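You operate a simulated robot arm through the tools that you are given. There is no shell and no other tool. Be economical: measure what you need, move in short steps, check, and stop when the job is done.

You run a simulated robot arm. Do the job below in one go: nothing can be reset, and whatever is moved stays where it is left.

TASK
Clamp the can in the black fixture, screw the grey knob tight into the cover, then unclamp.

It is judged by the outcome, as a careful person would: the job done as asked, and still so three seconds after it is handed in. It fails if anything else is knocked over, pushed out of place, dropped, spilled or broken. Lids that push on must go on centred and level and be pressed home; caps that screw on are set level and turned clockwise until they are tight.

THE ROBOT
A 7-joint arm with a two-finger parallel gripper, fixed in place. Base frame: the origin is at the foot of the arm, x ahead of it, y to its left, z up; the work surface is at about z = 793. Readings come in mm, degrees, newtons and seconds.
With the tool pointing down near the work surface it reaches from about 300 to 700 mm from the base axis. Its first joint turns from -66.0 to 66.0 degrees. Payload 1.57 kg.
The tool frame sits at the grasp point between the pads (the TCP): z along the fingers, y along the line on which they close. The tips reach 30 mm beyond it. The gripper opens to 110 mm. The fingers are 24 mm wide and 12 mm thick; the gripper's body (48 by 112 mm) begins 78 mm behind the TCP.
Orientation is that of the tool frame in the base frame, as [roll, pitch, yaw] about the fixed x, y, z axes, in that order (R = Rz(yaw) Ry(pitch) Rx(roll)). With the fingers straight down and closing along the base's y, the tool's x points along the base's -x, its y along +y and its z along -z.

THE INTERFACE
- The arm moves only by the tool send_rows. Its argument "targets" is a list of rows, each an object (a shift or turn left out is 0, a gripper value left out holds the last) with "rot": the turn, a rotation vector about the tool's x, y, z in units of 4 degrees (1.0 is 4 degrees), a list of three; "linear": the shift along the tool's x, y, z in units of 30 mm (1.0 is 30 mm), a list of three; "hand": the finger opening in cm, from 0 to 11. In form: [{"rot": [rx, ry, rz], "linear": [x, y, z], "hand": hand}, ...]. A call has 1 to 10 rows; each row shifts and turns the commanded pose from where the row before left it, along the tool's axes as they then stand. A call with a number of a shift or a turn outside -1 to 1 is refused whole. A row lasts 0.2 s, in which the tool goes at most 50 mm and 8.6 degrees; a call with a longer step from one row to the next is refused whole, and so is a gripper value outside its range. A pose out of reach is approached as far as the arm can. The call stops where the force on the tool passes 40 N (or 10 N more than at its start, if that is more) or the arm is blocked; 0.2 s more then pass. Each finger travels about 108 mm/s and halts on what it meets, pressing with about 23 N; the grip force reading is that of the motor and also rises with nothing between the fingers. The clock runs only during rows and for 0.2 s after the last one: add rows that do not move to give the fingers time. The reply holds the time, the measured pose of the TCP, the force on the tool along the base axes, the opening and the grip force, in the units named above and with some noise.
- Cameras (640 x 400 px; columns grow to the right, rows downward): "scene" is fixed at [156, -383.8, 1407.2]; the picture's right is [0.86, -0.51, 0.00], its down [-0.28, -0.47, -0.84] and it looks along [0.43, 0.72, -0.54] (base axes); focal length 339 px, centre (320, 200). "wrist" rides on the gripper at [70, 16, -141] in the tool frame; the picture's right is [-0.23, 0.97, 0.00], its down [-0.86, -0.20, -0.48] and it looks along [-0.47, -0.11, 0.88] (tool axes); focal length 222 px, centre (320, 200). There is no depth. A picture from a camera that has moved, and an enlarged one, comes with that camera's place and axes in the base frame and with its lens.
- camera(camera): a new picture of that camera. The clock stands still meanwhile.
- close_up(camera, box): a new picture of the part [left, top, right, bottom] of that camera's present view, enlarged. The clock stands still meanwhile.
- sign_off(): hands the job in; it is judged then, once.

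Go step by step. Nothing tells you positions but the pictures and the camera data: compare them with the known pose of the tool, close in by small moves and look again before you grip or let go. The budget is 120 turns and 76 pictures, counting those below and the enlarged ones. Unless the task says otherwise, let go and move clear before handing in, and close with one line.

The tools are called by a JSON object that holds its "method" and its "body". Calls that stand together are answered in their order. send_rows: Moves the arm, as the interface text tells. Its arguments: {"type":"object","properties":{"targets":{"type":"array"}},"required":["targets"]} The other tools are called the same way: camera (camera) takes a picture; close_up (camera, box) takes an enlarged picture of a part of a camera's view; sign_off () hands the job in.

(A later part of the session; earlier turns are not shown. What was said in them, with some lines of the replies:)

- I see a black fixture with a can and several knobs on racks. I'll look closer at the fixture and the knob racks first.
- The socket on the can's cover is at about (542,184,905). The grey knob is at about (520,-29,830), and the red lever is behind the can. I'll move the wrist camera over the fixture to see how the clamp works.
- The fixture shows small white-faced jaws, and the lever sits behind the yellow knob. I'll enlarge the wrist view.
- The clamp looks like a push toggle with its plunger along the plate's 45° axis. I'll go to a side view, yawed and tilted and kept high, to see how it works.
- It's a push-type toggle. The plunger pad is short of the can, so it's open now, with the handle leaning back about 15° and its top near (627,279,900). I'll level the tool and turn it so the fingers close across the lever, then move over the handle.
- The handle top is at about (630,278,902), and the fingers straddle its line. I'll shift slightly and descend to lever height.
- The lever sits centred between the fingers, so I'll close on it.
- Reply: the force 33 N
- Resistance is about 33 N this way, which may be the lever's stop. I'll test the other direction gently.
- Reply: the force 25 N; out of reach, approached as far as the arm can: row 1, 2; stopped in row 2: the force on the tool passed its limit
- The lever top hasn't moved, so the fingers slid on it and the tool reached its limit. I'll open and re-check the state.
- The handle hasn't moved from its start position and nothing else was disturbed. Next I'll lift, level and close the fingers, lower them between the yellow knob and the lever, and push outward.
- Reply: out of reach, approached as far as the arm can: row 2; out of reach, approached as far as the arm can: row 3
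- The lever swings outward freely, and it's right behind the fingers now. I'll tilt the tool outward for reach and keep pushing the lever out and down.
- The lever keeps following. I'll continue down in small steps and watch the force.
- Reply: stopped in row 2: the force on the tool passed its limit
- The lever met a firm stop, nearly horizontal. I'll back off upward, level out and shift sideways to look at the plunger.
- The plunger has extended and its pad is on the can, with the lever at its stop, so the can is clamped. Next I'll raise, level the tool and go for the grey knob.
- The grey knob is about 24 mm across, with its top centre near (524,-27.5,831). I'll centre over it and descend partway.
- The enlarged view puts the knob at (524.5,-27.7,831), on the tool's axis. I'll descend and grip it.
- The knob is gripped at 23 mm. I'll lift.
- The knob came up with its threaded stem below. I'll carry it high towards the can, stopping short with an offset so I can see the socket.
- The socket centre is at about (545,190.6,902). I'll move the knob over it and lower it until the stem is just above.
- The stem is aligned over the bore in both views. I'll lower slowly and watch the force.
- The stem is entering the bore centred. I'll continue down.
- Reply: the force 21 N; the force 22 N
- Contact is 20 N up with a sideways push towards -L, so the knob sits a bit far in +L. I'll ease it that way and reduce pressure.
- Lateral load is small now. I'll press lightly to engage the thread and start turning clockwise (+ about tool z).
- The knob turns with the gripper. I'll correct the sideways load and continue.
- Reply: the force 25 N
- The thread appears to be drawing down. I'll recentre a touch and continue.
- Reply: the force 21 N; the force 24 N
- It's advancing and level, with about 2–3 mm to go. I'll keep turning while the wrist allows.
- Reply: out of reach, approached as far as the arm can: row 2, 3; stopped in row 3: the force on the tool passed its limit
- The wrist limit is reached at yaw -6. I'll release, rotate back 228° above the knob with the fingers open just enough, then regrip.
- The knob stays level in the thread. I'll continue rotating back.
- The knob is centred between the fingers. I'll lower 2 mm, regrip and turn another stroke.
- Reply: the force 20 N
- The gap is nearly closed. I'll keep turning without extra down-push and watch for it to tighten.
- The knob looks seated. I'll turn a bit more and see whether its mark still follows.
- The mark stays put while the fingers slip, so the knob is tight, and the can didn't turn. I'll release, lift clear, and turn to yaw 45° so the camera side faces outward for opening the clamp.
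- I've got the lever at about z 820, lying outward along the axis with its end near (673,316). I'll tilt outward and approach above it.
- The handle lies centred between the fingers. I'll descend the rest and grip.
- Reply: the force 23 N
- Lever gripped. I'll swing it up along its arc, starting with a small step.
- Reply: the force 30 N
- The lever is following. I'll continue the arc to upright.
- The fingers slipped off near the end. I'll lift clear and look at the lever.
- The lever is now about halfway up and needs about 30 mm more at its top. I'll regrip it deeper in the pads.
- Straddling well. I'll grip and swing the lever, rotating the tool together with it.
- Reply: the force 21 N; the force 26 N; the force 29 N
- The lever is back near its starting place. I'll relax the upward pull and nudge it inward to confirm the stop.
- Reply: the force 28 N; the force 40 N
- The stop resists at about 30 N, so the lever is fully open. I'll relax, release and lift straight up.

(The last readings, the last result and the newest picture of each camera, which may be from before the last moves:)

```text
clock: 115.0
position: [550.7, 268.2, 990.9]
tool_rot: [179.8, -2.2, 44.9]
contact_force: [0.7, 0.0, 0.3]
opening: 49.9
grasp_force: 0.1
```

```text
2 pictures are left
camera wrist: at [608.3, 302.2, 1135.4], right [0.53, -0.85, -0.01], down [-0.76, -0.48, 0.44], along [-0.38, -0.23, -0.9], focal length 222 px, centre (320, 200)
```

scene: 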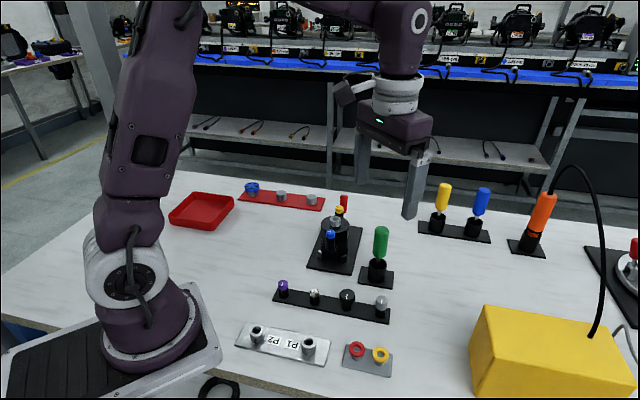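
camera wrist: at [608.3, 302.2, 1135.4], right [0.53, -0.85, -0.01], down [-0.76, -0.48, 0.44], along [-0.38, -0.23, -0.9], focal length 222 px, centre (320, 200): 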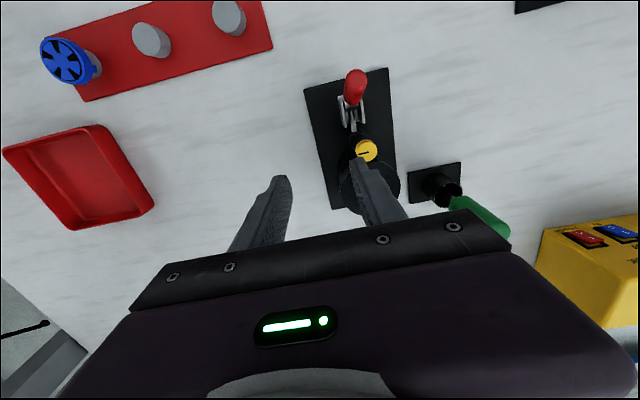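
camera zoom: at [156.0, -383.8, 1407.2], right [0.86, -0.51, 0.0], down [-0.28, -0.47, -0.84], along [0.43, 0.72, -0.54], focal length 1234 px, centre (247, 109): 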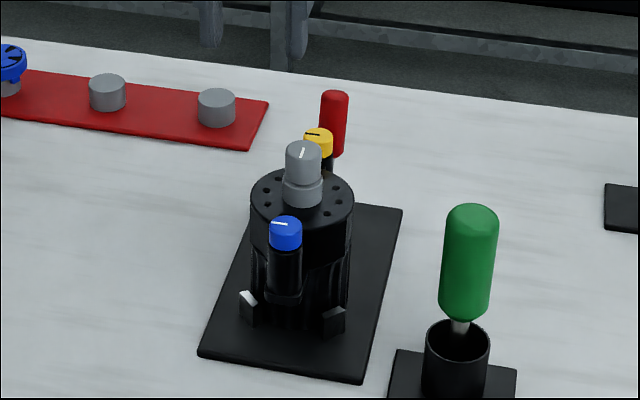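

The lever is back upright and everything else is in place. One enlarged check of the plunger.

{"method": "close_up", "body": {"camera": "wrist", "box": [300, 60, 420, 220]}}

```text
2.50 times, centred on (360, 140) of wrist
camera zoom: at [608.3, 302.2, 1135.4], right [0.53, -0.85, -0.01], down [-0.76, -0.48, 0.44], along [-0.38, -0.23, -0.9], focal length 555 px, centre (220, 350)
```

zoom: 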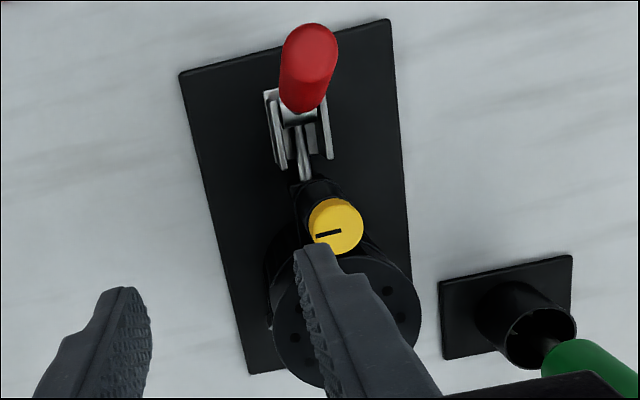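

The lever is back at its open stop, the grey knob is seated, and the gripper is clear of the work, so I'm handing in.

{"method": "sign_off", "body": {}}

```text
The job is handed in.
```

I clamped the can, screwed the grey knob into the cover until it stopped turning and the fingers slipped on it, then swung the clamp lever back to its open stop. I didn't get a clear view of the plunger pad clear of the can, so the unclamping rests on the lever being at its stop.
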